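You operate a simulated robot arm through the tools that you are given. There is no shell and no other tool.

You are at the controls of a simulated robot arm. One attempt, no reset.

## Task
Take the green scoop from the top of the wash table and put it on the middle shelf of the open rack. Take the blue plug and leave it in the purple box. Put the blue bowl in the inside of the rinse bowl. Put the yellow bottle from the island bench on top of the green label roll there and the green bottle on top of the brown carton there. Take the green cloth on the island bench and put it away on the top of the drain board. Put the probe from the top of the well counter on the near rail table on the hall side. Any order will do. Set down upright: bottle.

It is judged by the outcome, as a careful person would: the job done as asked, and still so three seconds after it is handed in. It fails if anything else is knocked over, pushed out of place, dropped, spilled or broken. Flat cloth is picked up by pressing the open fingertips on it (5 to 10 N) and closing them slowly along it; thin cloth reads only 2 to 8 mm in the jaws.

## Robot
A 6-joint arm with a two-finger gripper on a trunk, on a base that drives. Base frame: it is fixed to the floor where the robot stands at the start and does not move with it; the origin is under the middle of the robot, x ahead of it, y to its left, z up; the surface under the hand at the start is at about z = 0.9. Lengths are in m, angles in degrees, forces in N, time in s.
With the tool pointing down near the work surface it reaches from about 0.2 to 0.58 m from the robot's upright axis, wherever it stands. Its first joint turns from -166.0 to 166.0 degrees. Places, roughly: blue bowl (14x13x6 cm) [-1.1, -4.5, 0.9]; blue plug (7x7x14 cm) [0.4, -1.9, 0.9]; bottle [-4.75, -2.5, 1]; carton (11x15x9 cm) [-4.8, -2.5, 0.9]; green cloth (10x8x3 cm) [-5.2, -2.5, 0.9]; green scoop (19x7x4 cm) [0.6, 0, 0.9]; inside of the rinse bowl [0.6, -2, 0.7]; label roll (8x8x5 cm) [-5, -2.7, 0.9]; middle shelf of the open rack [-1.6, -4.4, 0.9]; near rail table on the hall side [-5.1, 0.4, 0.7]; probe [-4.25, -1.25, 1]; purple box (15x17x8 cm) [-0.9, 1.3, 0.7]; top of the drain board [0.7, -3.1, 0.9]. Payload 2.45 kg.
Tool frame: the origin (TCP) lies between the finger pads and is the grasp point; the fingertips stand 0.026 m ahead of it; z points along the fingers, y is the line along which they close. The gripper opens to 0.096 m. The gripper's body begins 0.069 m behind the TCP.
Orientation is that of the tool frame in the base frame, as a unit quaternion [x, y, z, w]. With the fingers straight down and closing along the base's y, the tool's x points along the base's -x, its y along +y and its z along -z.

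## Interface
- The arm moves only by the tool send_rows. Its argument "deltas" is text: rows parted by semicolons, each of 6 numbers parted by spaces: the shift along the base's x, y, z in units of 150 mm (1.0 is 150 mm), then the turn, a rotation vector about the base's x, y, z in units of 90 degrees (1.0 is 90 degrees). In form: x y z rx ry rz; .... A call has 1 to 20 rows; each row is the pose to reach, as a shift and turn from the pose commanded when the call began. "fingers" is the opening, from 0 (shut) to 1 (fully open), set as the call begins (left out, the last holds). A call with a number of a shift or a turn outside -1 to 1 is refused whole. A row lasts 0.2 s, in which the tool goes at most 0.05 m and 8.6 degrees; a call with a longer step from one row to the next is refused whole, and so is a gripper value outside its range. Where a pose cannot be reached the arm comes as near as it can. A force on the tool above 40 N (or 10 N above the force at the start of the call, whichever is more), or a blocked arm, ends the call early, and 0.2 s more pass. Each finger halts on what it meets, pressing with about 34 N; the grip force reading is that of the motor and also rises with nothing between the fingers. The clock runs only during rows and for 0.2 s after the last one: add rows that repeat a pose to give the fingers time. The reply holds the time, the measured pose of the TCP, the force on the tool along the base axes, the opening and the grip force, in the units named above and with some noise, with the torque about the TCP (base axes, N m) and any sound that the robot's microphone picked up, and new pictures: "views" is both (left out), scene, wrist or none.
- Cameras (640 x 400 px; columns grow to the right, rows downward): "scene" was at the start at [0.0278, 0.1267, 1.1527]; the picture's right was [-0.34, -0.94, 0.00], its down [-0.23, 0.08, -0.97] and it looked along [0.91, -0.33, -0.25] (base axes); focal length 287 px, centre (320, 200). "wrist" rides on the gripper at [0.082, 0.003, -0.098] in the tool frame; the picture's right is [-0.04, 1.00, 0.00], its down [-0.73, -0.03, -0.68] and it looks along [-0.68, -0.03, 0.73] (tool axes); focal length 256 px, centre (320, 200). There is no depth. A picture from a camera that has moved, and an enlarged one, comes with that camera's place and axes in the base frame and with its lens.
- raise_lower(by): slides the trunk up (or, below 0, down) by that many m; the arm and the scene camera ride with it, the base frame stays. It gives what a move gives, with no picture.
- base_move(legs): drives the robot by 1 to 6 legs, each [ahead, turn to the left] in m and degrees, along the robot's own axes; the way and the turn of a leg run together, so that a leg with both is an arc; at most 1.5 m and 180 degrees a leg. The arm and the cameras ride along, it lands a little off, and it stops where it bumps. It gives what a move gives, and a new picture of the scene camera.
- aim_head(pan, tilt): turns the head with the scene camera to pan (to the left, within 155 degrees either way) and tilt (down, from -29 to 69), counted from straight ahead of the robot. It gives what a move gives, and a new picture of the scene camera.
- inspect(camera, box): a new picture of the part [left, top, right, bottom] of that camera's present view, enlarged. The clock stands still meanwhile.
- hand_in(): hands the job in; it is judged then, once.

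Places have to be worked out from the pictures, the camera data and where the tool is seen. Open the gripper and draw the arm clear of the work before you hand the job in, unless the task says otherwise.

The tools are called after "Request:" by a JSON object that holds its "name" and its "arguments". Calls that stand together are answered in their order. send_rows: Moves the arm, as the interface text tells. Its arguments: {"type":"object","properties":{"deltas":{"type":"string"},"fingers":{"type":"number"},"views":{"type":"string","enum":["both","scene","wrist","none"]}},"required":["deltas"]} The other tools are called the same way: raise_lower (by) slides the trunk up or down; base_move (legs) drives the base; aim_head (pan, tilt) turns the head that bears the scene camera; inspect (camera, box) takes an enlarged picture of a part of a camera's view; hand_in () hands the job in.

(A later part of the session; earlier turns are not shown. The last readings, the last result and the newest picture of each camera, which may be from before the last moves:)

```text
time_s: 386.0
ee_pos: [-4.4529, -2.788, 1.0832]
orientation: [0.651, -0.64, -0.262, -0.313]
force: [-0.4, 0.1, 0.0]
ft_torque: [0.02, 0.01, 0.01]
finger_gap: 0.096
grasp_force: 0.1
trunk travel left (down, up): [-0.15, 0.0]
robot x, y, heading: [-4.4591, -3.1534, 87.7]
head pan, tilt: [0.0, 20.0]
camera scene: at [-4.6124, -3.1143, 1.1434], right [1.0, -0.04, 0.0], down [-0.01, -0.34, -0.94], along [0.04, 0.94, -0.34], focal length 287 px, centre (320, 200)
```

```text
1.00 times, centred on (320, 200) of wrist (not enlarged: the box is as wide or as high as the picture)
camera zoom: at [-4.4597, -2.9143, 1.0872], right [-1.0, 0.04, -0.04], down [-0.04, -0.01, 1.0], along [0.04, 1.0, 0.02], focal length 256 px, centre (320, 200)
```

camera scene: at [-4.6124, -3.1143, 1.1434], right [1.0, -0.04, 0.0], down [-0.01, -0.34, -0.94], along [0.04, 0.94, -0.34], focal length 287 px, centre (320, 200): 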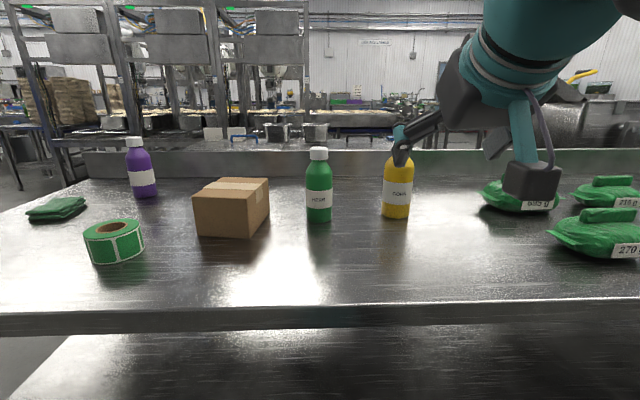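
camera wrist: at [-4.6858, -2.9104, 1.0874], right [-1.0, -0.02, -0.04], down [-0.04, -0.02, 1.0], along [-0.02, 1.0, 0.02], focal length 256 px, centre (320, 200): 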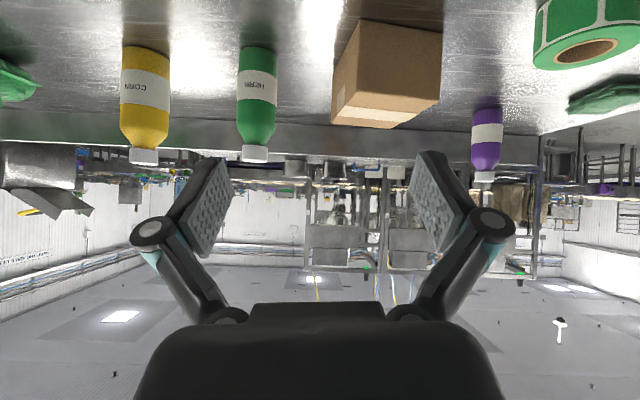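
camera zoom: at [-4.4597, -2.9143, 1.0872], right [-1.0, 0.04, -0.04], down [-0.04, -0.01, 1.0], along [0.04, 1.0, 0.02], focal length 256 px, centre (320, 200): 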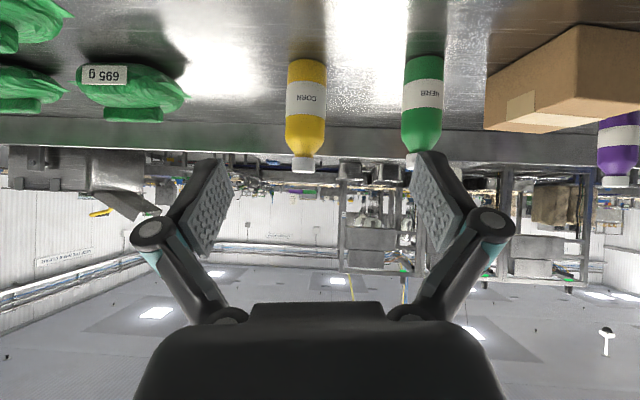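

The yellow bottle (CORN) refines to about (-4.424, -2.53) and the green one (HERB) to (-4.59, -2.535). I'll move to a pre-grasp in front of the yellow bottle.

Request:
{"name": "send_rows", "arguments": {"deltas": "0.05 0.1 -0.18 -0.012 0.012 -0.006; 0.1 0.25 -0.36 -0.025 0.025 -0.013; 0.15 0.45 -0.54 -0.025 0.025 -0.013; 0.193 0.65 -0.72 -0.025 0.025 -0.013; 0.193 0.85 -0.72 -0.025 0.025 -0.013; 0.193 0.98 -0.72 -0.025 0.025 -0.013; 0.193 0.98 -0.72 -0.025 0.025 -0.013"}}

```text
time_s: 387.6
ee_pos: [-4.4255, -2.6413, 0.9738]
orientation: [-0.646, 0.658, 0.258, 0.291]
force: [-0.2, 0.1, 0.5]
ft_torque: [0.0, 0.04, 0.02]
finger_gap: 0.0962
grasp_force: 0.0
trunk travel left (down, up): [-0.15, 0.0]
robot x, y, heading: [-4.4542, -3.1533, 87.8]
head pan, tilt: [0.0, 20.0]
camera scene: at [-4.6124, -3.1144, 1.1434], right [1.0, -0.04, 0.0], down [-0.01, -0.34, -0.94], along [0.04, 0.94, -0.34], focal length 287 px, centre (320, 200)
camera wrist: at [-4.4343, -2.7669, 0.9842], right [-1.0, 0.06, -0.01], down [-0.01, 0.03, 1.0], along [0.06, 1.0, -0.03], focal length 256 px, centre (320, 200)
```

scene: 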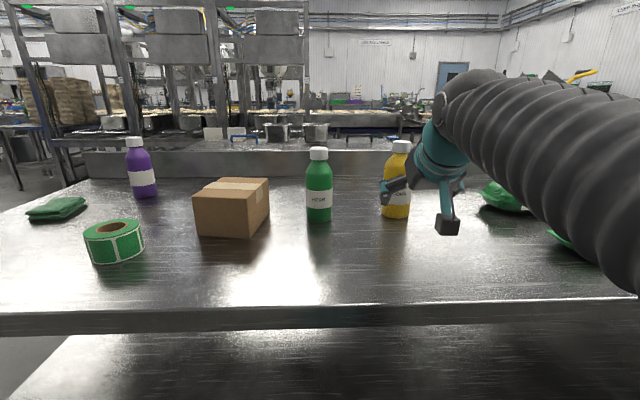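
wrist: 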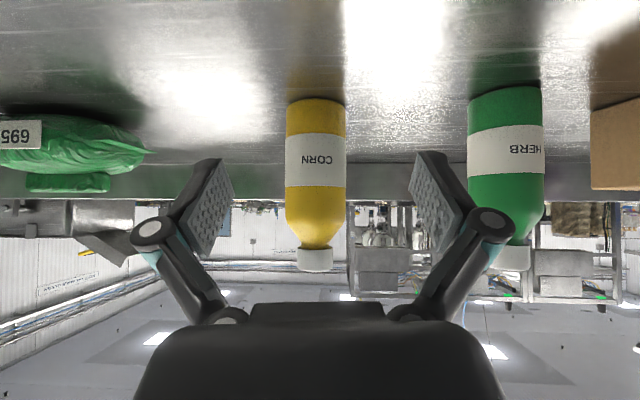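

The bottle is centred between the fingers. I'll advance about 12 cm so it sits between the pads.

Request:
{"name": "send_rows", "arguments": {"deltas": "0.01 0.2 0 0 0 0; 0.02 0.4 0 0 0 0; 0.035 0.6 0 0 0 0; 0.05 0.75 0 0 0 0; 0.05 0.81 0 0 0 0; 0.05 0.81 0 0 0 0", "views": "wrist"}}

```text
time_s: 389.0
ee_pos: [-4.4182, -2.5196, 0.9744]
orientation: [-0.646, 0.657, 0.259, 0.29]
force: [-0.1, 0.1, 0.2]
ft_torque: [0.03, -0.01, 0.01]
finger_gap: 0.0962
grasp_force: 0.0
trunk travel left (down, up): [-0.15, 0.0]
robot x, y, heading: [-4.4537, -3.1526, 87.9]
head pan, tilt: [0.0, 20.0]
camera wrist: at [-4.4258, -2.6445, 0.9844], right [-1.0, 0.06, -0.01], down [-0.01, 0.03, 1.0], along [0.06, 1.0, -0.03], focal length 256 px, centre (320, 200)
```

wrist: 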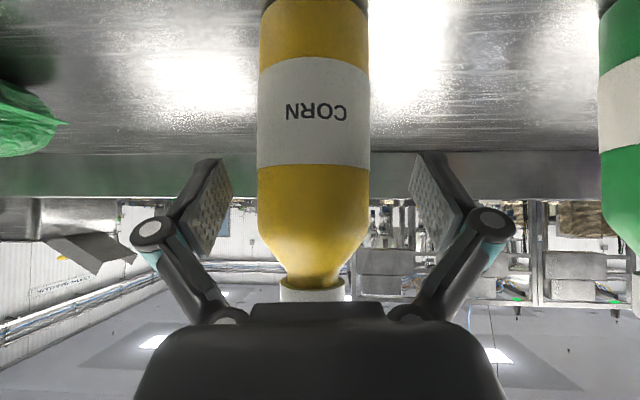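

I'll go 1 cm further in, then close and lift slightly.

Request:
{"name": "send_rows", "arguments": {"deltas": "0.003 0.07 0 0 0 0; 0.003 0.07 0 0 0 0", "views": "none"}}

Request:
{"name": "send_rows", "arguments": {"deltas": "0 0 0 0 0 0; 0 0 0 0 0 0; 0 0 0 0 0 0; 0 0 0 0 0 0", "fingers": 0}}

```text
time_s: 389.6
ee_pos: [-4.4161, -2.5084, 0.9746]
orientation: [-0.645, 0.657, 0.258, 0.291]
force: [-0.2, -1.2, 0.2]
ft_torque: [0.03, -0.01, -0.01]
finger_gap: 0.0959
grasp_force: 0.0
trunk travel left (down, up): [-0.15, 0.0]
robot x, y, heading: [-4.4548, -3.1544, 87.9]
head pan, tilt: [0.0, 20.0]
```

```text
time_s: 390.6
ee_pos: [-4.417, -2.5085, 0.9751]
orientation: [-0.645, 0.657, 0.259, 0.291]
force: [1.7, 0.1, 6.1]
ft_torque: [0.11, 0.16, -0.01]
finger_gap: 0.0632
grasp_force: 34.1
trunk travel left (down, up): [-0.15, 0.0]
robot x, y, heading: [-4.4562, -3.1543, 87.9]
head pan, tilt: [0.0, 20.0]
camera scene: at [-4.6123, -3.1146, 1.1435], right [1.0, -0.04, 0.0], down [-0.01, -0.34, -0.94], along [0.04, 0.94, -0.34], focal length 287 px, centre (320, 200)
camera wrist: at [-4.425, -2.6345, 0.985], right [-1.0, 0.06, -0.01], down [-0.01, 0.02, 1.0], along [0.06, 1.0, -0.02], focal length 256 px, centre (320, 200)
```

scene: 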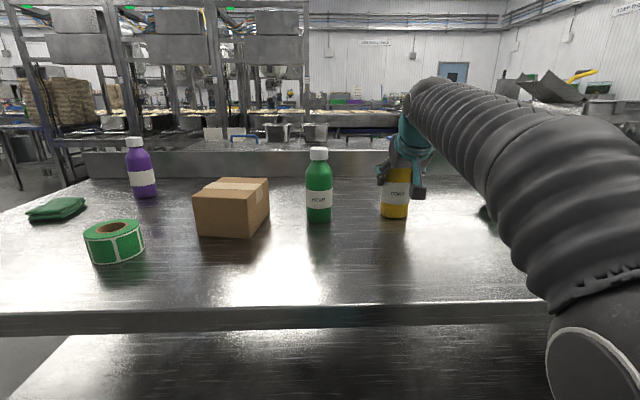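
wrist: 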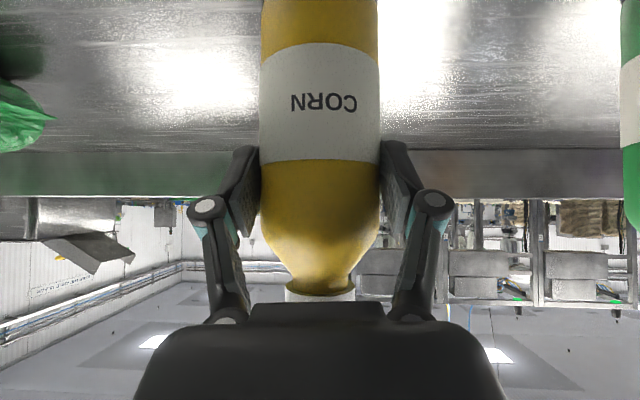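

It's held (6.3 cm diameter). I'll lift while drawing back.

Request:
{"name": "send_rows", "arguments": {"deltas": "0 0 0.13 0 0 0; 0 0 0.27 0 0 0; 0 -0.22 0.4 0 0 0; 0 -0.46 0.53 0 0 0; 0 -0.7 0.66 0 0 0; 0 -0.95 0.8 0 0 0; 0 -0.95 0.8 0 0 0"}}

```text
time_s: 392.2
ee_pos: [-4.4138, -2.6509, 1.0965]
orientation: [-0.646, 0.657, 0.259, 0.29]
force: [0.0, 1.6, -3.2]
ft_torque: [-0.04, 0.03, 0.01]
finger_gap: 0.0634
grasp_force: 34.0
trunk travel left (down, up): [-0.15, 0.0]
robot x, y, heading: [-4.4579, -3.1521, 87.8]
head pan, tilt: [0.0, 20.0]
camera scene: at [-4.6124, -3.1141, 1.1434], right [1.0, -0.04, 0.0], down [-0.01, -0.34, -0.94], along [0.04, 0.94, -0.34], focal length 287 px, centre (320, 200)
camera wrist: at [-4.4229, -2.7765, 1.1059], right [-1.0, 0.06, -0.01], down [-0.01, 0.03, 1.0], along [0.06, 1.0, -0.03], focal length 256 px, centre (320, 200)
```

scene: 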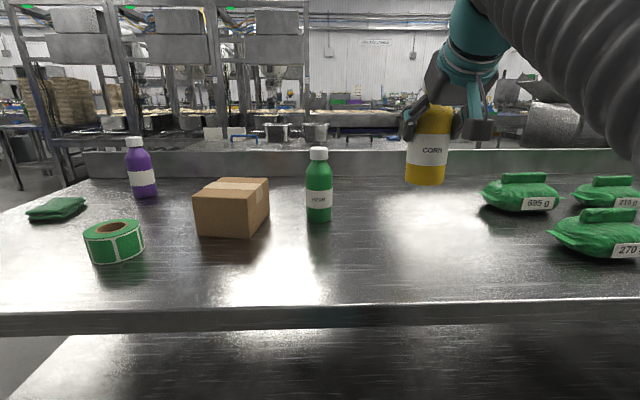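
wrist: 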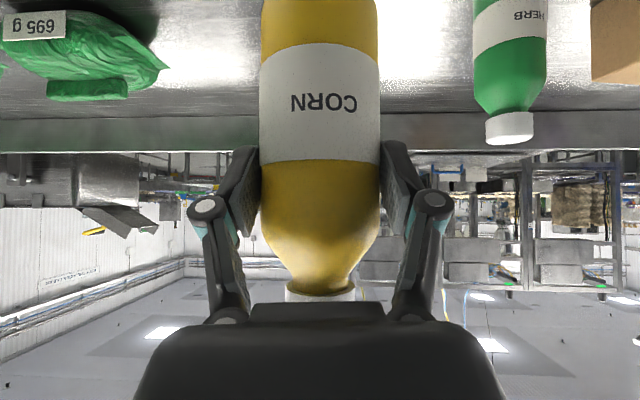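

The bottle is held firmly, its base about 7.5 cm below the TCP. I'll back off, shift west, and face the label roll.

Request:
{"name": "base_move", "arguments": {"legs": [[-0.2, 0], [0, 90], [0.5, 0], [0, -88], [0.1, 0]]}}

Request:
{"name": "aim_head", "arguments": {"pan": -5, "tilt": 30}}

Request:
{"name": "inspect", "arguments": {"camera": "wrist", "box": [0, 0, 640, 400]}}

```text
time_s: 404.7
ee_pos: [-4.9565, -2.7336, 1.0973]
orientation: [0.664, -0.639, -0.267, -0.283]
force: [0.2, 0.1, -3.4]
ft_torque: [-0.04, 0.0, -0.02]
finger_gap: 0.0633
grasp_force: 34.2
trunk travel left (down, up): [-0.15, 0.0]
robot x, y, heading: [-4.972, -3.2409, 90.9]
head pan, tilt: [0.0, 20.0]
camera scene: at [-5.1287, -3.2087, 1.1434], right [1.0, 0.02, 0.0], down [0.01, -0.34, -0.94], along [-0.02, 0.94, -0.34], focal length 287 px, centre (320, 200)
```

scene: 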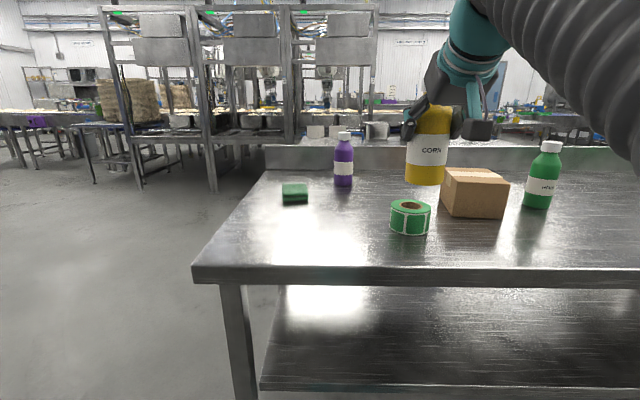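

```text
time_s: 405.4
ee_pos: [-4.9565, -2.7343, 1.0951]
orientation: [0.663, -0.639, -0.266, -0.283]
force: [-0.5, -0.5, -3.7]
ft_torque: [-0.08, 0.01, -0.02]
finger_gap: 0.0631
grasp_force: 33.9
trunk travel left (down, up): [-0.15, 0.0]
robot x, y, heading: [-4.9728, -3.2377, 91.2]
head pan, tilt: [-5.0, 30.0]
camera scene: at [-5.1208, -3.2115, 1.1274], right [1.0, -0.07, 0.0], down [-0.03, -0.5, -0.87], along [0.06, 0.86, -0.5], focal length 287 px, centre (320, 200)
```

scene: 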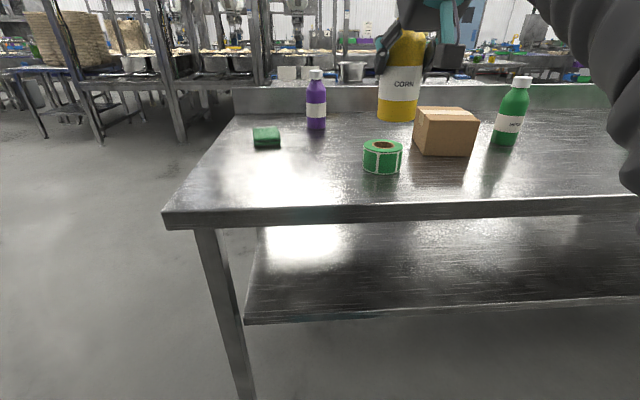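

```text
1.00 times, centred on (320, 200) of wrist (not enlarged: the box is as wide or as high as the picture)
camera zoom: at [-4.9585, -2.8604, 1.1056], right [-1.0, 0.01, -0.01], down [-0.01, 0.03, 1.0], along [0.01, 1.0, -0.03], focal length 256 px, centre (320, 200)
```

zoom: 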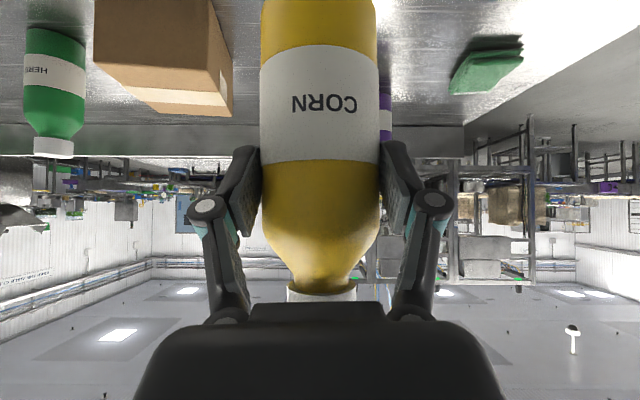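

My position estimates shifted slightly between stances, so I'll trust only same-stance measurements. I'll zoom in on the label roll for accuracy.

Request:
{"name": "inspect", "arguments": {"camera": "scene", "box": [340, 80, 500, 180]}}

Request:
{"name": "aim_head", "arguments": {"pan": -20, "tilt": 22}}

Request:
{"name": "inspect", "arguments": {"camera": "scene", "box": [260, 110, 420, 210]}}

```text
4.00 times, centred on (420, 130) of scene
camera zoom: at [-5.1208, -3.2115, 1.1274], right [1.0, -0.07, 0.0], down [-0.03, -0.5, -0.87], along [0.06, 0.86, -0.5], focal length 1148 px, centre (-80, 480)
```

zoom: 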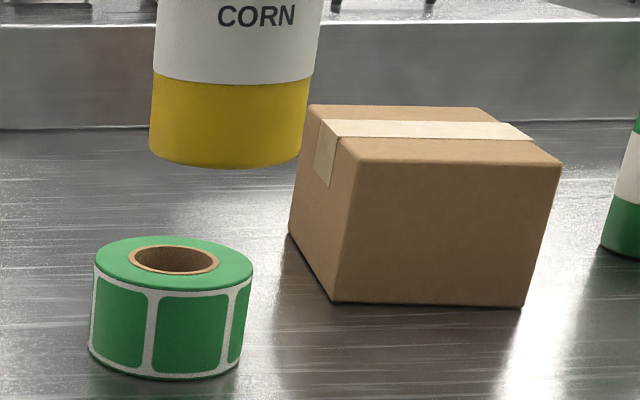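

```text
time_s: 406.2
ee_pos: [-4.957, -2.7352, 1.097]
orientation: [0.663, -0.639, -0.266, -0.283]
force: [-0.2, 1.7, -4.5]
ft_torque: [-0.05, 0.01, 0.0]
finger_gap: 0.0634
grasp_force: 34.4
trunk travel left (down, up): [-0.15, 0.0]
robot x, y, heading: [-4.9698, -3.2421, 90.9]
head pan, tilt: [-20.0, 22.0]
camera scene: at [-5.0969, -3.2139, 1.1401], right [0.95, -0.32, 0.0], down [-0.12, -0.35, -0.93], along [0.3, 0.88, -0.38], focal length 287 px, centre (320, 200)
```

scene: 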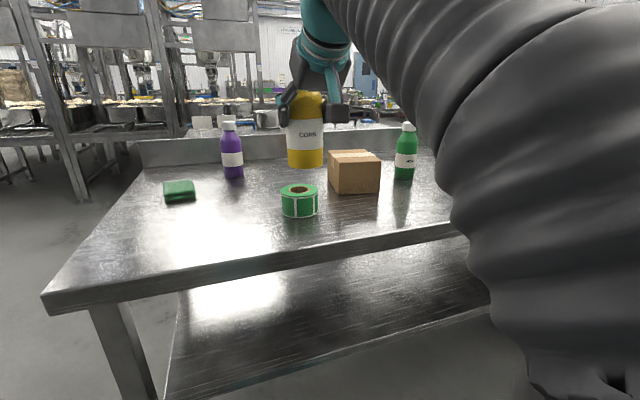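

```text
4.00 times, centred on (340, 160) of scene
camera zoom: at [-5.0969, -3.2139, 1.1401], right [0.95, -0.32, 0.0], down [-0.12, -0.35, -0.93], along [0.3, 0.88, -0.38], focal length 1148 px, centre (240, 360)
```

zoom: 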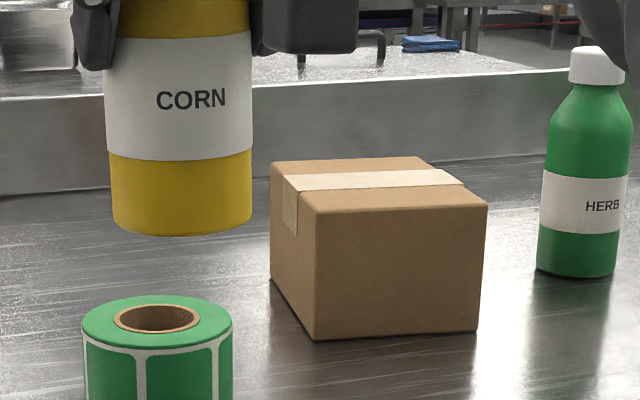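

Using the held bottle as a ruler, its base is 8.8 cm below the TCP and the roll's top is at z ≈ 0.935, centred at about (-4.957, -2.674). I'll bring the bottle above the roll and check the alignment.

Request:
{"name": "send_rows", "arguments": {"deltas": "0 0.2 0 0 0 0; 0 0.405 0 0 0 0; 0 0.405 -0.1 0 0 0; 0 0.405 -0.2 0 0 0; 0 0.405 -0.3 0 0 0; 0 0.405 -0.3 0 0 0", "views": "none"}}

Request:
{"name": "inspect", "arguments": {"camera": "scene", "box": [240, 120, 400, 220]}}

Request:
{"name": "aim_head", "arguments": {"pan": 10, "tilt": 22}}

Request:
{"name": "inspect", "arguments": {"camera": "scene", "box": [400, 110, 560, 210]}}

```text
time_s: 407.6
ee_pos: [-4.9557, -2.6736, 1.0489]
orientation: [0.664, -0.639, -0.266, -0.283]
force: [0.0, -1.3, -4.4]
ft_torque: [-0.04, -0.01, 0.02]
finger_gap: 0.0631
grasp_force: 33.8
trunk travel left (down, up): [-0.15, 0.0]
robot x, y, heading: [-4.9717, -3.2369, 91.0]
head pan, tilt: [-20.0, 22.0]
```

```text
4.00 times, centred on (320, 170) of scene
camera zoom: at [-5.0969, -3.2139, 1.1402], right [0.95, -0.32, 0.0], down [-0.12, -0.35, -0.93], along [0.3, 0.88, -0.37], focal length 1148 px, centre (320, 320)
```

zoom: 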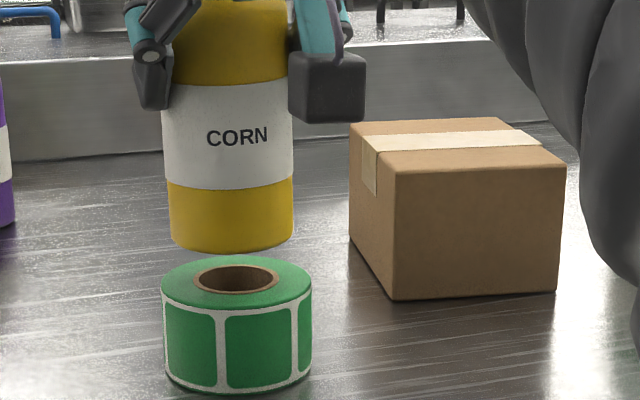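

```text
time_s: 408.6
ee_pos: [-4.9559, -2.6737, 1.0499]
orientation: [0.664, -0.639, -0.267, -0.283]
force: [-1.0, -0.8, -3.2]
ft_torque: [-0.11, -0.02, 0.0]
finger_gap: 0.0632
grasp_force: 34.1
trunk travel left (down, up): [-0.15, 0.0]
robot x, y, heading: [-4.9732, -3.241, 91.1]
head pan, tilt: [10.0, 22.0]
camera scene: at [-5.1447, -3.2106, 1.1402], right [0.98, 0.19, 0.0], down [0.07, -0.37, -0.93], along [-0.18, 0.91, -0.37], focal length 287 px, centre (320, 200)
```

scene: 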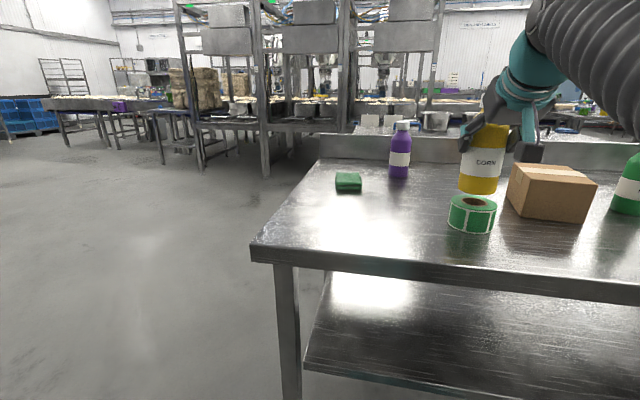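

```text
4.00 times, centred on (480, 160) of scene
camera zoom: at [-5.1447, -3.2106, 1.1402], right [0.98, 0.19, 0.0], down [0.07, -0.37, -0.93], along [-0.18, 0.91, -0.37], focal length 1148 px, centre (-320, 360)
```

zoom: 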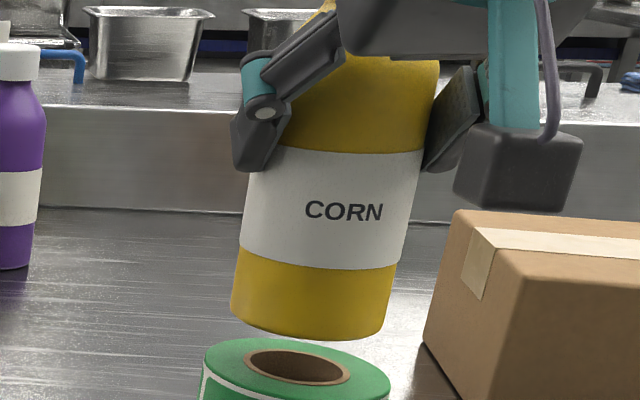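

Sideways alignment is within 2 mm. Depth alignment depends on the exact roll height, so I'll lower closer and judge the visible margin of the roll's top around the bottle base.

Request:
{"name": "send_rows", "arguments": {"deltas": "0.01 0 -0.05 0 0 0; 0.013 0 -0.1 0 0 0; 0.013 0 -0.14 0 0 0; 0.013 0 -0.14 0 0 0", "views": "none"}}

Request:
{"name": "aim_head", "arguments": {"pan": -20, "tilt": 30}}

Request:
{"name": "inspect", "arguments": {"camera": "scene", "box": [260, 90, 356, 150]}}

```text
time_s: 409.6
ee_pos: [-4.954, -2.6729, 1.0302]
orientation: [0.664, -0.639, -0.267, -0.283]
force: [0.1, -0.1, -4.2]
ft_torque: [-0.07, -0.01, 0.0]
finger_gap: 0.0632
grasp_force: 33.7
trunk travel left (down, up): [-0.15, 0.0]
robot x, y, heading: [-4.9738, -3.2381, 91.2]
head pan, tilt: [10.0, 22.0]
```

```text
time_s: 410.5
ee_pos: [-4.9537, -2.6729, 1.029]
orientation: [0.664, -0.639, -0.267, -0.283]
force: [0.0, -0.3, -4.7]
ft_torque: [-0.06, 0.01, 0.02]
finger_gap: 0.063
grasp_force: 34.0
trunk travel left (down, up): [-0.15, 0.0]
robot x, y, heading: [-4.9683, -3.2404, 90.9]
head pan, tilt: [-20.0, 30.0]
camera scene: at [-5.0977, -3.2161, 1.1274], right [0.95, -0.32, 0.0], down [-0.16, -0.47, -0.87], along [0.28, 0.82, -0.5], focal length 287 px, centre (320, 200)
```

scene: 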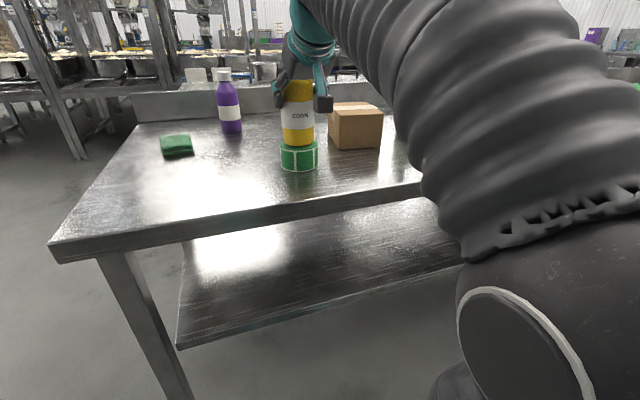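

```text
6.67 times, centred on (308, 120) of scene
camera zoom: at [-5.0977, -3.2161, 1.1274], right [0.95, -0.32, 0.0], down [-0.16, -0.47, -0.87], along [0.28, 0.82, -0.5], focal length 1913 px, centre (400, 733)
```

zoom: 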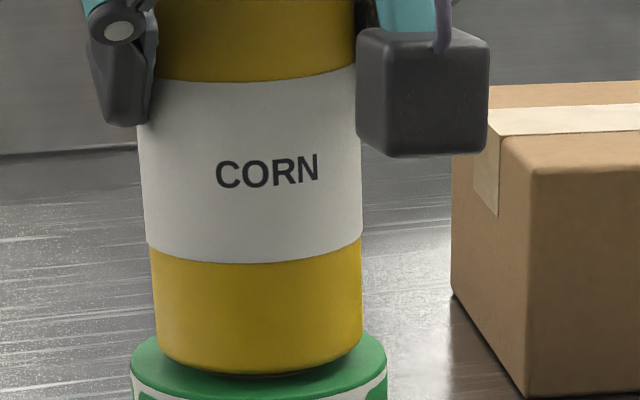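

The base nearly coincides with the roll's ring. I'll lower to contact in small steps.

Request:
{"name": "send_rows", "arguments": {"deltas": "0 0 -0.015 0 0 0; 0 0 -0.03 0 0 0; 0 0 -0.04 0 0 0; 0 0 -0.04 0 0 0", "views": "none"}}

Request:
{"name": "inspect", "arguments": {"camera": "scene", "box": [260, 110, 356, 170]}}

```text
time_s: 411.5
ee_pos: [-4.9529, -2.6739, 1.0254]
orientation: [0.663, -0.639, -0.267, -0.285]
force: [1.4, 2.7, 12.2]
ft_torque: [0.35, 0.34, -0.06]
finger_gap: 0.0633
grasp_force: 33.9
trunk travel left (down, up): [-0.15, 0.0]
robot x, y, heading: [-4.9723, -3.2355, 91.1]
head pan, tilt: [-20.0, 30.0]
```

```text
6.67 times, centred on (308, 140) of scene
camera zoom: at [-5.0975, -3.2167, 1.1276], right [0.95, -0.33, 0.0], down [-0.16, -0.47, -0.87], along [0.28, 0.82, -0.5], focal length 1913 px, centre (400, 600)
```

zoom: 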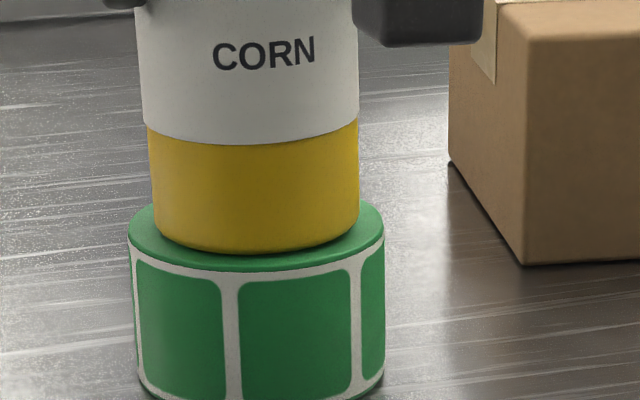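

Contact is made, but the front margin is a bit too wide: the bottle sits about 7 mm too far back. I'll lift slightly, shift 7 mm toward me, and set it down again.

Request:
{"name": "send_rows", "arguments": {"deltas": "0 0 0.03 0 0 0; 0 0 0.06 0 0 0; 0 -0.025 0.06 0 0 0; 0 -0.05 0.06 0 0 0; 0 -0.05 0.03 0 0 0; 0 -0.05 0.005 0 0 0; 0 -0.05 0.005 0 0 0", "views": "none"}}

Request:
{"name": "inspect", "arguments": {"camera": "scene", "box": [260, 110, 356, 170]}}

```text
time_s: 413.1
ee_pos: [-4.955, -2.6811, 1.0248]
orientation: [0.663, -0.639, -0.267, -0.284]
force: [-0.6, 1.6, 5.2]
ft_torque: [0.13, 0.4, -0.04]
finger_gap: 0.0632
grasp_force: 34.3
trunk travel left (down, up): [-0.15, 0.0]
robot x, y, heading: [-4.9707, -3.2412, 91.0]
head pan, tilt: [-20.0, 30.0]
```

```text
6.67 times, centred on (308, 140) of scene
camera zoom: at [-5.0977, -3.2165, 1.1275], right [0.95, -0.32, 0.0], down [-0.16, -0.47, -0.87], along [0.28, 0.82, -0.5], focal length 1913 px, centre (400, 600)
```

zoom: 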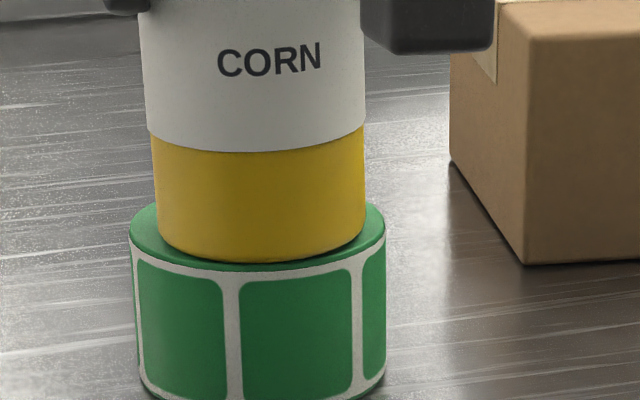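

The margins are now even all around (about 1 mm off sideways). I'll open the fingers.

Request:
{"name": "send_rows", "arguments": {"deltas": "0 0 -0.004 0 0 0; 0 0 -0.004 0 0 0; 0 0 -0.004 0 0 0; 0 0 -0.004 0 0 0", "fingers": 0.95}}

Request:
{"name": "inspect", "arguments": {"camera": "scene", "box": [240, 70, 400, 170]}}

```text
time_s: 414.1
ee_pos: [-4.9546, -2.6812, 1.0258]
orientation: [0.664, -0.639, -0.266, -0.283]
force: [0.0, -0.3, -0.3]
ft_torque: [0.0, 0.04, 0.01]
finger_gap: 0.0912
grasp_force: 0.0
trunk travel left (down, up): [-0.15, 0.0]
robot x, y, heading: [-4.9681, -3.2396, 91.2]
head pan, tilt: [-20.0, 30.0]
camera scene: at [-5.0976, -3.2163, 1.1274], right [0.95, -0.32, 0.0], down [-0.16, -0.47, -0.87], along [0.28, 0.82, -0.5], focal length 287 px, centre (320, 200)
camera wrist: at [-4.9564, -2.8074, 1.034], right [-1.0, 0.01, -0.01], down [-0.01, 0.03, 1.0], along [0.01, 1.0, -0.03], focal length 256 px, centre (320, 200)
```

scene: 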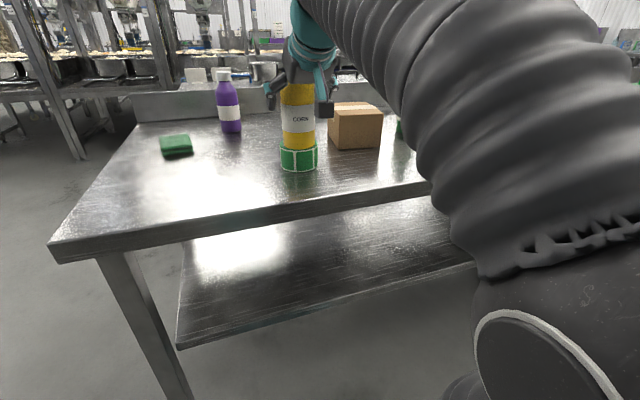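
wrist: 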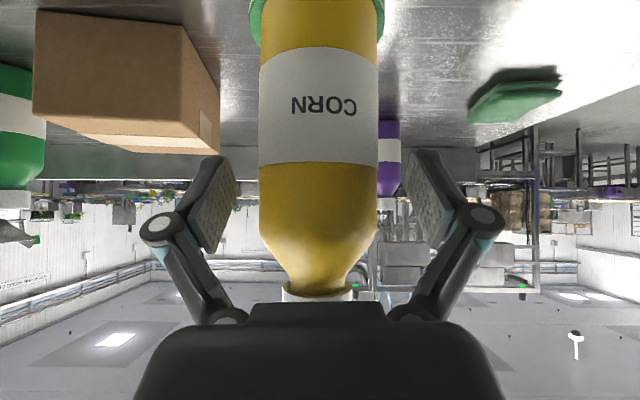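

```text
4.00 times, centred on (320, 120) of scene
camera zoom: at [-5.0976, -3.2163, 1.1274], right [0.95, -0.32, 0.0], down [-0.16, -0.47, -0.87], along [0.28, 0.82, -0.5], focal length 1148 px, centre (320, 520)
```

zoom: 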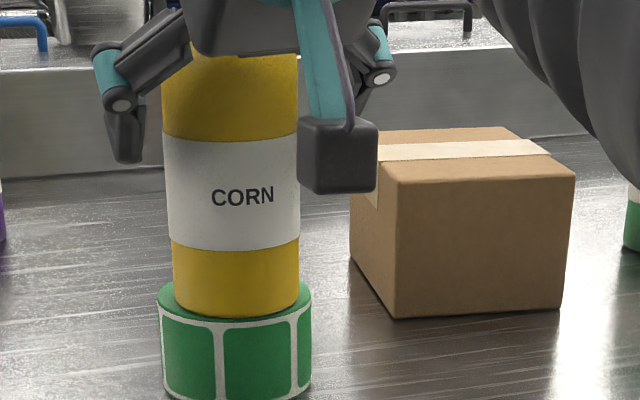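

The yellow bottle stands upright on the roll. I'll withdraw straight back, slowly.

Request:
{"name": "send_rows", "arguments": {"deltas": "0 -0.08 0 0 0 0; 0 -0.2 0 0 0 0; 0 -0.35 0 0 0 0; 0 -0.5 0 0 0 0; 0 -0.7 0 0 0 0; 0 -0.9 0.1 0 0 0; 0 -0.95 0.25 0 0 0; 0 -0.95 0.25 0 0 0"}}

```text
time_s: 415.9
ee_pos: [-4.9526, -2.8244, 1.062]
orientation: [0.664, -0.639, -0.267, -0.283]
force: [-0.8, -0.3, -0.5]
ft_torque: [0.0, -0.01, 0.0]
finger_gap: 0.0914
grasp_force: 0.1
trunk travel left (down, up): [-0.15, 0.0]
robot x, y, heading: [-4.9702, -3.2366, 90.7]
head pan, tilt: [-20.0, 30.0]
camera scene: at [-5.0976, -3.2164, 1.1274], right [0.95, -0.32, 0.0], down [-0.16, -0.47, -0.87], along [0.28, 0.82, -0.5], focal length 287 px, centre (320, 200)
camera wrist: at [-4.9552, -2.9495, 1.0706], right [-1.0, 0.01, -0.01], down [-0.01, 0.03, 1.0], along [0.01, 1.0, -0.03], focal length 256 px, centre (320, 200)
```

scene: 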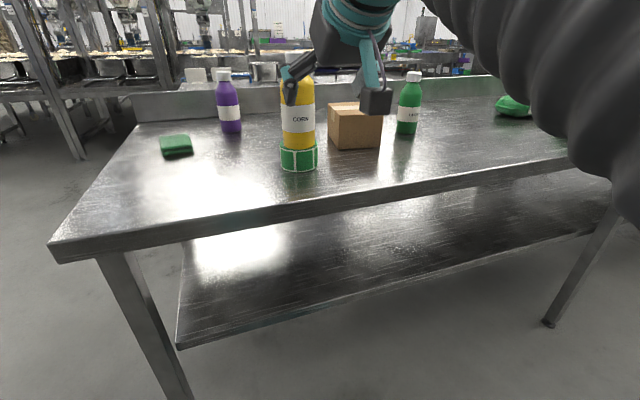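
wrist: 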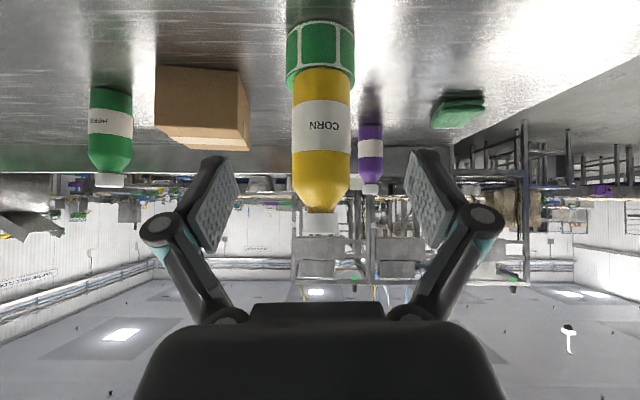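

The bottle stays put. Now the green bottle: I'll back off, shift east, and face it.

Request:
{"name": "base_move", "arguments": {"legs": [[-0.12, 0], [0, -90.8], [0.36, 0], [0, 90], [0.2, 0]]}}

Request:
{"name": "aim_head", "arguments": {"pan": -5, "tilt": 25}}

Request:
{"name": "inspect", "arguments": {"camera": "wrist", "box": [0, 0, 640, 400]}}

```text
time_s: 427.9
ee_pos: [-4.6097, -2.74, 1.0604]
orientation: [0.668, -0.634, -0.269, -0.281]
force: [-0.5, -0.5, 0.8]
ft_torque: [0.01, 0.01, -0.02]
finger_gap: 0.0911
grasp_force: 0.1
trunk travel left (down, up): [-0.15, 0.0]
robot x, y, heading: [-4.6187, -3.1536, 92.0]
head pan, tilt: [-20.0, 30.0]
camera scene: at [-4.7483, -3.1342, 1.1274], right [0.95, -0.31, 0.0], down [-0.16, -0.48, -0.87], along [0.27, 0.82, -0.5], focal length 287 px, centre (320, 200)
```

scene: 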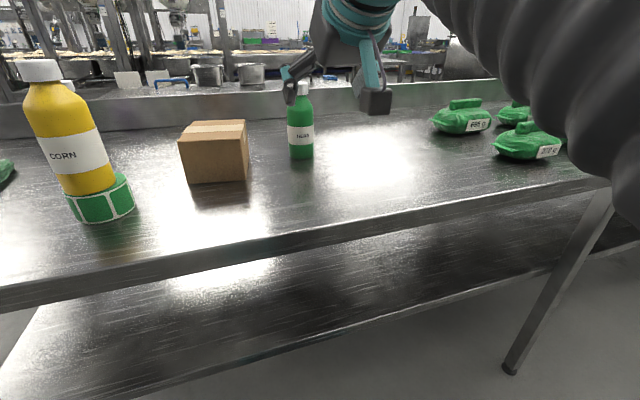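

```text
time_s: 428.7
ee_pos: [-4.6098, -2.7392, 1.0607]
orientation: [0.668, -0.635, -0.268, -0.281]
force: [-0.2, 0.1, -0.2]
ft_torque: [0.0, 0.0, 0.01]
finger_gap: 0.0914
grasp_force: 0.1
trunk travel left (down, up): [-0.15, 0.0]
robot x, y, heading: [-4.6227, -3.1584, 91.8]
head pan, tilt: [-5.0, 25.0]
camera scene: at [-4.7714, -3.1282, 1.1353], right [1.0, -0.05, 0.0], down [-0.02, -0.42, -0.91], along [0.05, 0.9, -0.42], focal length 287 px, centre (320, 200)
```

scene: 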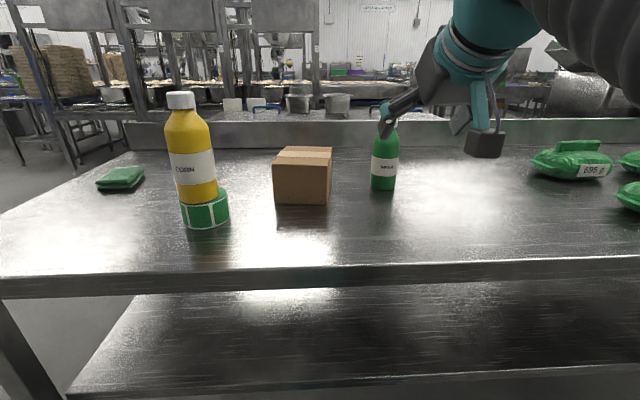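

```text
1.00 times, centred on (320, 200) of wrist (not enlarged: the box is as wide or as high as the picture)
camera zoom: at [-4.6099, -2.8651, 1.0706], right [-1.0, -0.01, -0.01], down [-0.01, 0.03, 1.0], along [-0.01, 1.0, -0.03], focal length 256 px, centre (320, 200)
```

zoom: 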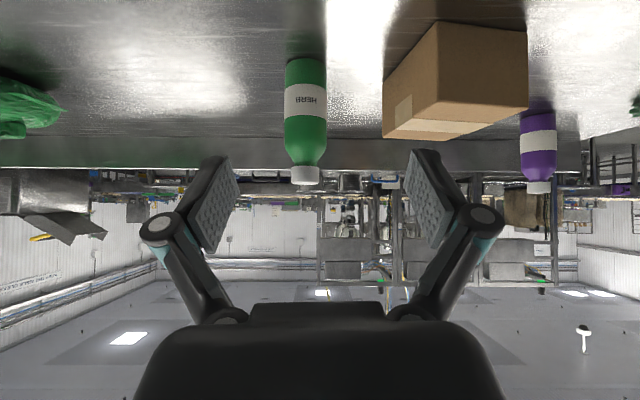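

The green bottle is ahead at about (-4.593, -2.485). I'll lower to mid-height and approach.

Request:
{"name": "send_rows", "arguments": {"deltas": "0.03 0.05 -0.15 0 0 0; 0.06 0.1 -0.3 0 0 0; 0.08 0.25 -0.45 0 0 0; 0.1 0.45 -0.57 0 0 0; 0.1 0.7 -0.57 0 0 0; 0.1 0.93 -0.57 0 0 0; 0.1 0.93 -0.57 0 0 0", "fingers": 1}}

```text
time_s: 430.3
ee_pos: [-4.5955, -2.5987, 0.9764]
orientation: [0.668, -0.634, -0.269, -0.282]
force: [0.2, 0.3, -1.0]
ft_torque: [-0.03, 0.01, -0.01]
finger_gap: 0.0961
grasp_force: 0.1
trunk travel left (down, up): [-0.15, 0.0]
robot x, y, heading: [-4.6256, -3.1544, 91.9]
head pan, tilt: [-5.0, 25.0]
camera scene: at [-4.7714, -3.1282, 1.1353], right [1.0, -0.05, 0.0], down [-0.02, -0.42, -0.91], along [0.05, 0.91, -0.42], focal length 287 px, centre (320, 200)
camera wrist: at [-4.5947, -2.7257, 0.9861], right [-1.0, -0.01, -0.01], down [-0.01, 0.03, 1.0], along [-0.01, 1.0, -0.03], focal length 256 px, centre (320, 200)
```

scene: 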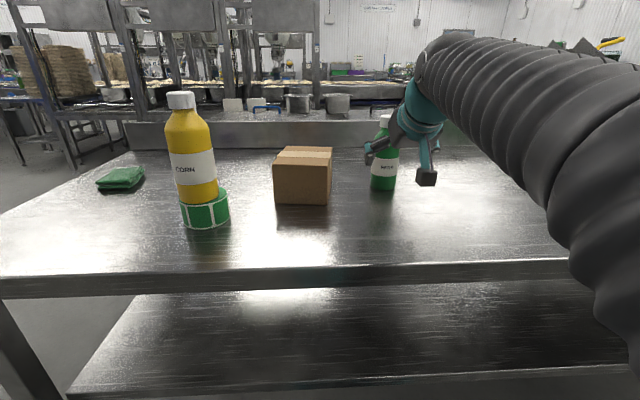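
wrist: 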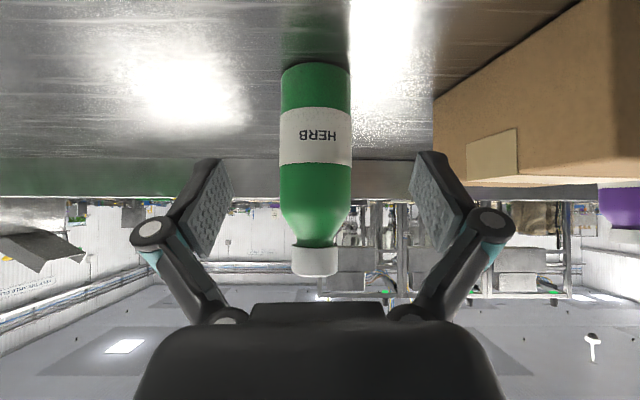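

The bottle is 7 cm past the fingertips and centred. I'll advance, close, and check.

Request:
{"name": "send_rows", "arguments": {"deltas": "0.03 0.15 0 0 0 0; 0.03 0.3 0 0 0 0; 0.03 0.45 0 0 0 0; 0.03 0.58 0 0 0 0; 0.03 0.63 0 0 0 0; 0.03 0.63 0 0 0 0", "views": "none"}}

Request:
{"name": "send_rows", "arguments": {"deltas": "0 0 0 0 0 0; 0 0 0 0 0 0; 0 0 0 0 0 0; 0 0 0 0 0 0", "fingers": 0}}

```text
time_s: 431.7
ee_pos: [-4.5914, -2.5052, 0.9756]
orientation: [0.669, -0.634, -0.269, -0.281]
force: [0.0, 0.2, -0.6]
ft_torque: [-0.02, -0.01, 0.01]
finger_gap: 0.0962
grasp_force: 0.0
trunk travel left (down, up): [-0.15, 0.0]
robot x, y, heading: [-4.625, -3.1542, 92.0]
head pan, tilt: [-5.0, 25.0]
```

```text
time_s: 432.7
ee_pos: [-4.5914, -2.5058, 0.9769]
orientation: [0.668, -0.635, -0.268, -0.281]
force: [-1.0, 0.3, 3.6]
ft_torque: [0.05, 0.38, -0.01]
finger_gap: 0.0565
grasp_force: 34.1
trunk travel left (down, up): [-0.15, 0.0]
robot x, y, heading: [-4.62, -3.1555, 91.9]
head pan, tilt: [-5.0, 25.0]
camera scene: at [-4.7716, -3.1283, 1.1354], right [1.0, -0.05, 0.0], down [-0.02, -0.42, -0.91], along [0.05, 0.91, -0.42], focal length 287 px, centre (320, 200)
camera wrist: at [-4.5911, -2.631, 0.9856], right [-1.0, -0.01, -0.01], down [-0.01, 0.02, 1.0], along [-0.01, 1.0, -0.02], focal length 256 px, centre (320, 200)
```

scene: 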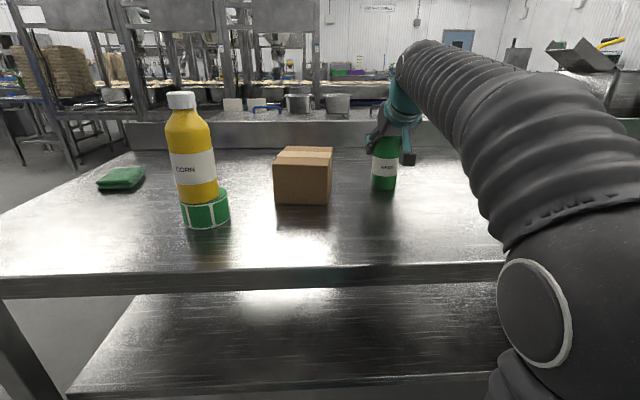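
wrist: 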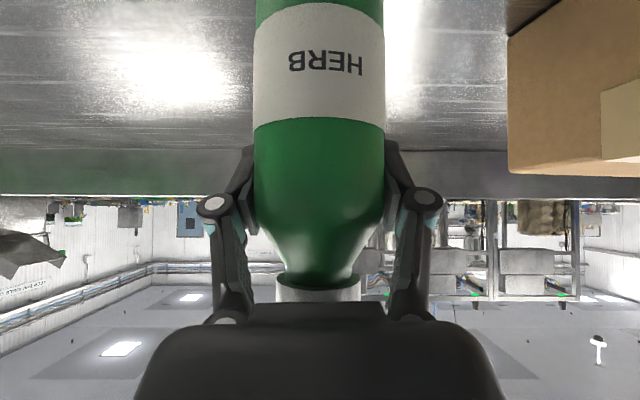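

The grip is on (5.7 cm). I'll lift and draw back a little, then look at the carton's top.

Request:
{"name": "send_rows", "arguments": {"deltas": "0 0 0.12 0 0 0; 0 0 0.25 0 0 0; 0 -0.15 0.4 0 0 0; 0 -0.35 0.55 0 0 0; 0 -0.55 0.7 0 0 0; 0 -0.7 0.85 0 0 0; 0 -0.7 0.9 0 0 0; 0 -0.7 0.9 0 0 0"}}

Request:
{"name": "inspect", "arguments": {"camera": "scene", "box": [240, 90, 432, 210]}}

```text
time_s: 434.5
ee_pos: [-4.59, -2.6083, 1.1095]
orientation: [0.668, -0.635, -0.268, -0.281]
force: [-0.2, -0.3, -2.8]
ft_torque: [0.0, 0.03, 0.04]
finger_gap: 0.0561
grasp_force: 34.2
trunk travel left (down, up): [-0.15, 0.0]
robot x, y, heading: [-4.6228, -3.154, 92.0]
head pan, tilt: [-5.0, 25.0]
camera scene: at [-4.7714, -3.128, 1.1353], right [1.0, -0.05, 0.0], down [-0.02, -0.42, -0.91], along [0.05, 0.9, -0.42], focal length 287 px, centre (320, 200)
camera wrist: at [-4.5906, -2.7344, 1.1201], right [-1.0, -0.01, -0.01], down [-0.01, 0.03, 1.0], along [-0.01, 1.0, -0.03], focal length 256 px, centre (320, 200)
```

scene: 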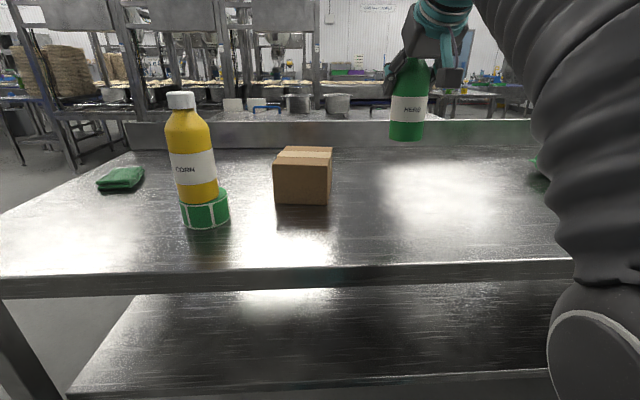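
wrist: 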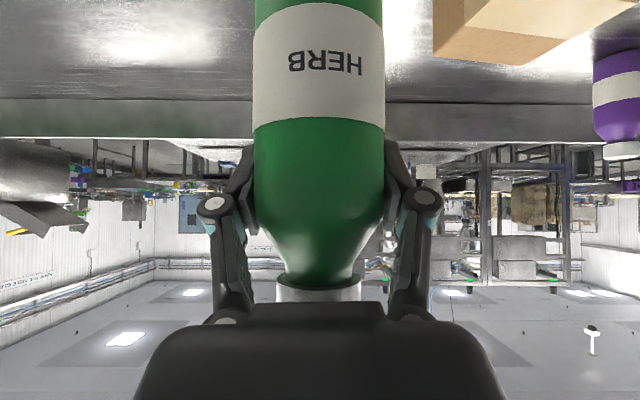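

```text
3.33 times, centred on (336, 150) of scene
camera zoom: at [-4.7714, -3.128, 1.1353], right [1.0, -0.05, 0.0], down [-0.02, -0.42, -0.91], along [0.05, 0.9, -0.42], focal length 956 px, centre (267, 367)
```

zoom: 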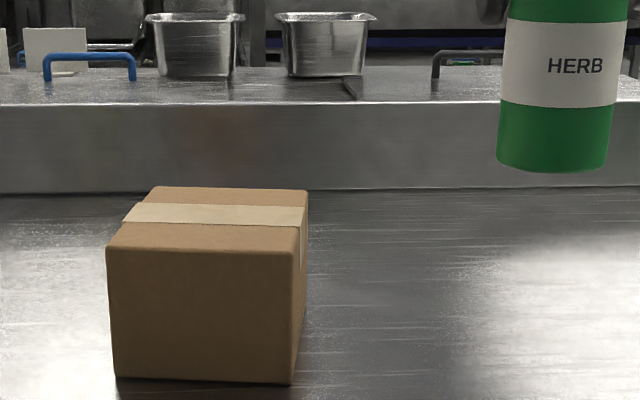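

The carton's top is at z ≈ 0.966, spanning about y -2.612 to -2.47, centred near x -4.771. I'll swing the bottle left at a safe height and bring it over the carton.

Request:
{"name": "send_rows", "arguments": {"deltas": "-0.2 -0.1 0 0 0 0; -0.4 -0.2 0 0 0 0; -0.6 -0.2 0 0 0 0; -0.8 -0.2 0 0 0 0; -1 -0.2 0 0 0 0; -1 -0.2 0 0 0 0", "views": "none"}}

Request:
{"name": "send_rows", "arguments": {"deltas": "-0.1 0.15 -0.03 0 0 0; -0.2 0.3 -0.08 0 0 0; -0.227 0.45 -0.13 0 0 0; -0.227 0.61 -0.17 0 0 0; -0.227 0.61 -0.17 0 0 0"}}

Request:
{"name": "inspect", "arguments": {"camera": "scene", "box": [230, 70, 390, 170]}}

```text
time_s: 435.9
ee_pos: [-4.7412, -2.6391, 1.1065]
orientation: [0.668, -0.635, -0.268, -0.281]
force: [0.2, 0.8, -2.7]
ft_torque: [0.07, -0.01, 0.03]
finger_gap: 0.056
grasp_force: 34.4
trunk travel left (down, up): [-0.15, 0.0]
robot x, y, heading: [-4.6209, -3.1544, 92.0]
head pan, tilt: [-5.0, 25.0]
```

```text
time_s: 437.1
ee_pos: [-4.7759, -2.5469, 1.0821]
orientation: [0.668, -0.634, -0.269, -0.281]
force: [0.2, -0.6, -2.6]
ft_torque: [0.04, 0.0, -0.01]
finger_gap: 0.0557
grasp_force: 34.0
trunk travel left (down, up): [-0.15, 0.0]
robot x, y, heading: [-4.6206, -3.157, 91.7]
head pan, tilt: [-5.0, 25.0]
camera scene: at [-4.7716, -3.128, 1.1353], right [1.0, -0.05, 0.0], down [-0.02, -0.42, -0.91], along [0.05, 0.9, -0.42], focal length 287 px, centre (320, 200)
camera wrist: at [-4.7752, -2.6733, 1.093], right [-1.0, -0.01, -0.01], down [-0.01, 0.03, 1.0], along [-0.01, 1.0, -0.03], focal length 256 px, centre (320, 200)
```

scene: 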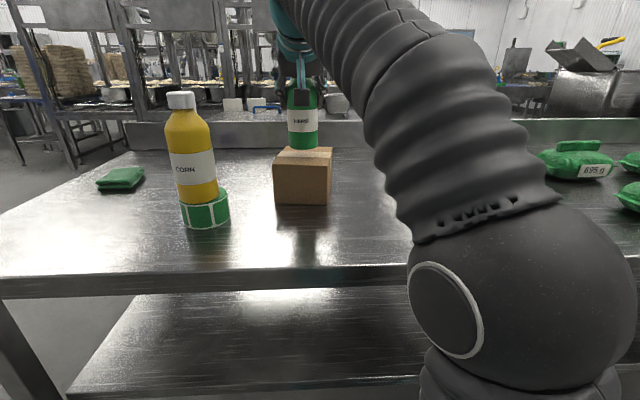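
wrist: 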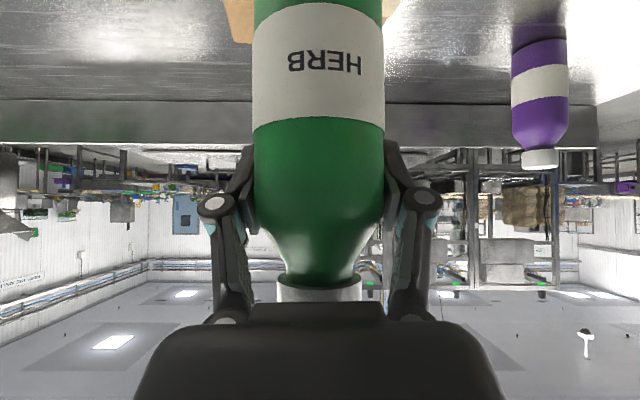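

```text
4.00 times, centred on (310, 120) of scene
camera zoom: at [-4.7716, -3.128, 1.1353], right [1.0, -0.05, 0.0], down [-0.02, -0.42, -0.91], along [0.05, 0.9, -0.42], focal length 1148 px, centre (360, 520)
```

zoom: 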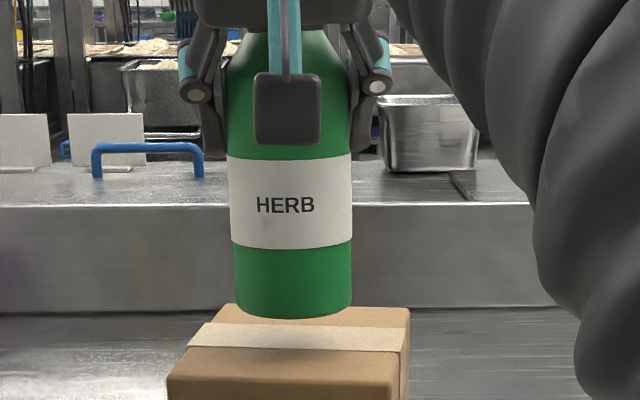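

The bottle is centred over the carton, so I'll lower it to contact.

Request:
{"name": "send_rows", "arguments": {"deltas": "0 0 -0.04 0 0 0; 0 0 -0.08 0 0 0; 0 0 -0.11 0 0 0; 0 0 -0.13 0 0 0; 0 0 -0.15 0 0 0; 0 0 -0.15 0 0 0", "views": "none"}}

```text
time_s: 438.5
ee_pos: [-4.7742, -2.5486, 1.0629]
orientation: [0.668, -0.635, -0.268, -0.282]
force: [-0.5, 0.2, -2.9]
ft_torque: [0.03, -0.01, 0.0]
finger_gap: 0.056
grasp_force: 33.5
trunk travel left (down, up): [-0.15, 0.0]
robot x, y, heading: [-4.6225, -3.156, 91.8]
head pan, tilt: [-5.0, 25.0]
```

Request:
{"name": "send_rows", "arguments": {"deltas": "0 0 -0.015 0 0 0; 0 0 -0.03 0 0 0; 0 0 -0.045 0 0 0; 0 0 -0.045 0 0 0", "views": "none"}}

Request:
{"name": "inspect", "arguments": {"camera": "scene", "box": [230, 90, 390, 190]}}

```text
time_s: 439.5
ee_pos: [-4.7736, -2.5513, 1.0593]
orientation: [0.666, -0.635, -0.27, -0.283]
force: [2.6, 4.6, 29.8]
ft_torque: [-0.26, 0.41, 0.15]
finger_gap: 0.0565
grasp_force: 34.0
trunk travel left (down, up): [-0.15, 0.0]
robot x, y, heading: [-4.619, -3.1541, 91.9]
head pan, tilt: [-5.0, 25.0]
```

```text
4.00 times, centred on (310, 140) of scene
camera zoom: at [-4.7709, -3.129, 1.1357], right [1.0, -0.05, 0.0], down [-0.02, -0.42, -0.91], along [0.05, 0.91, -0.42], focal length 1148 px, centre (360, 440)
```

zoom: 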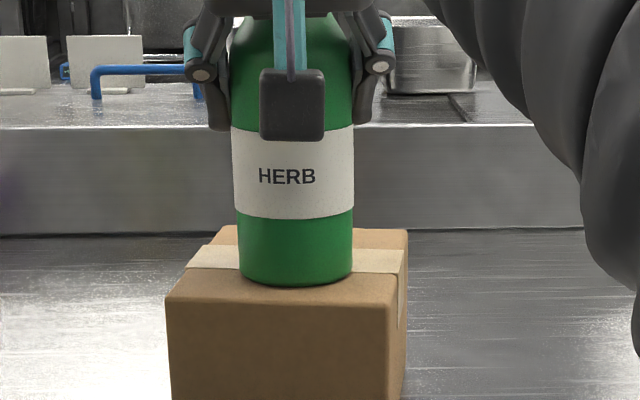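

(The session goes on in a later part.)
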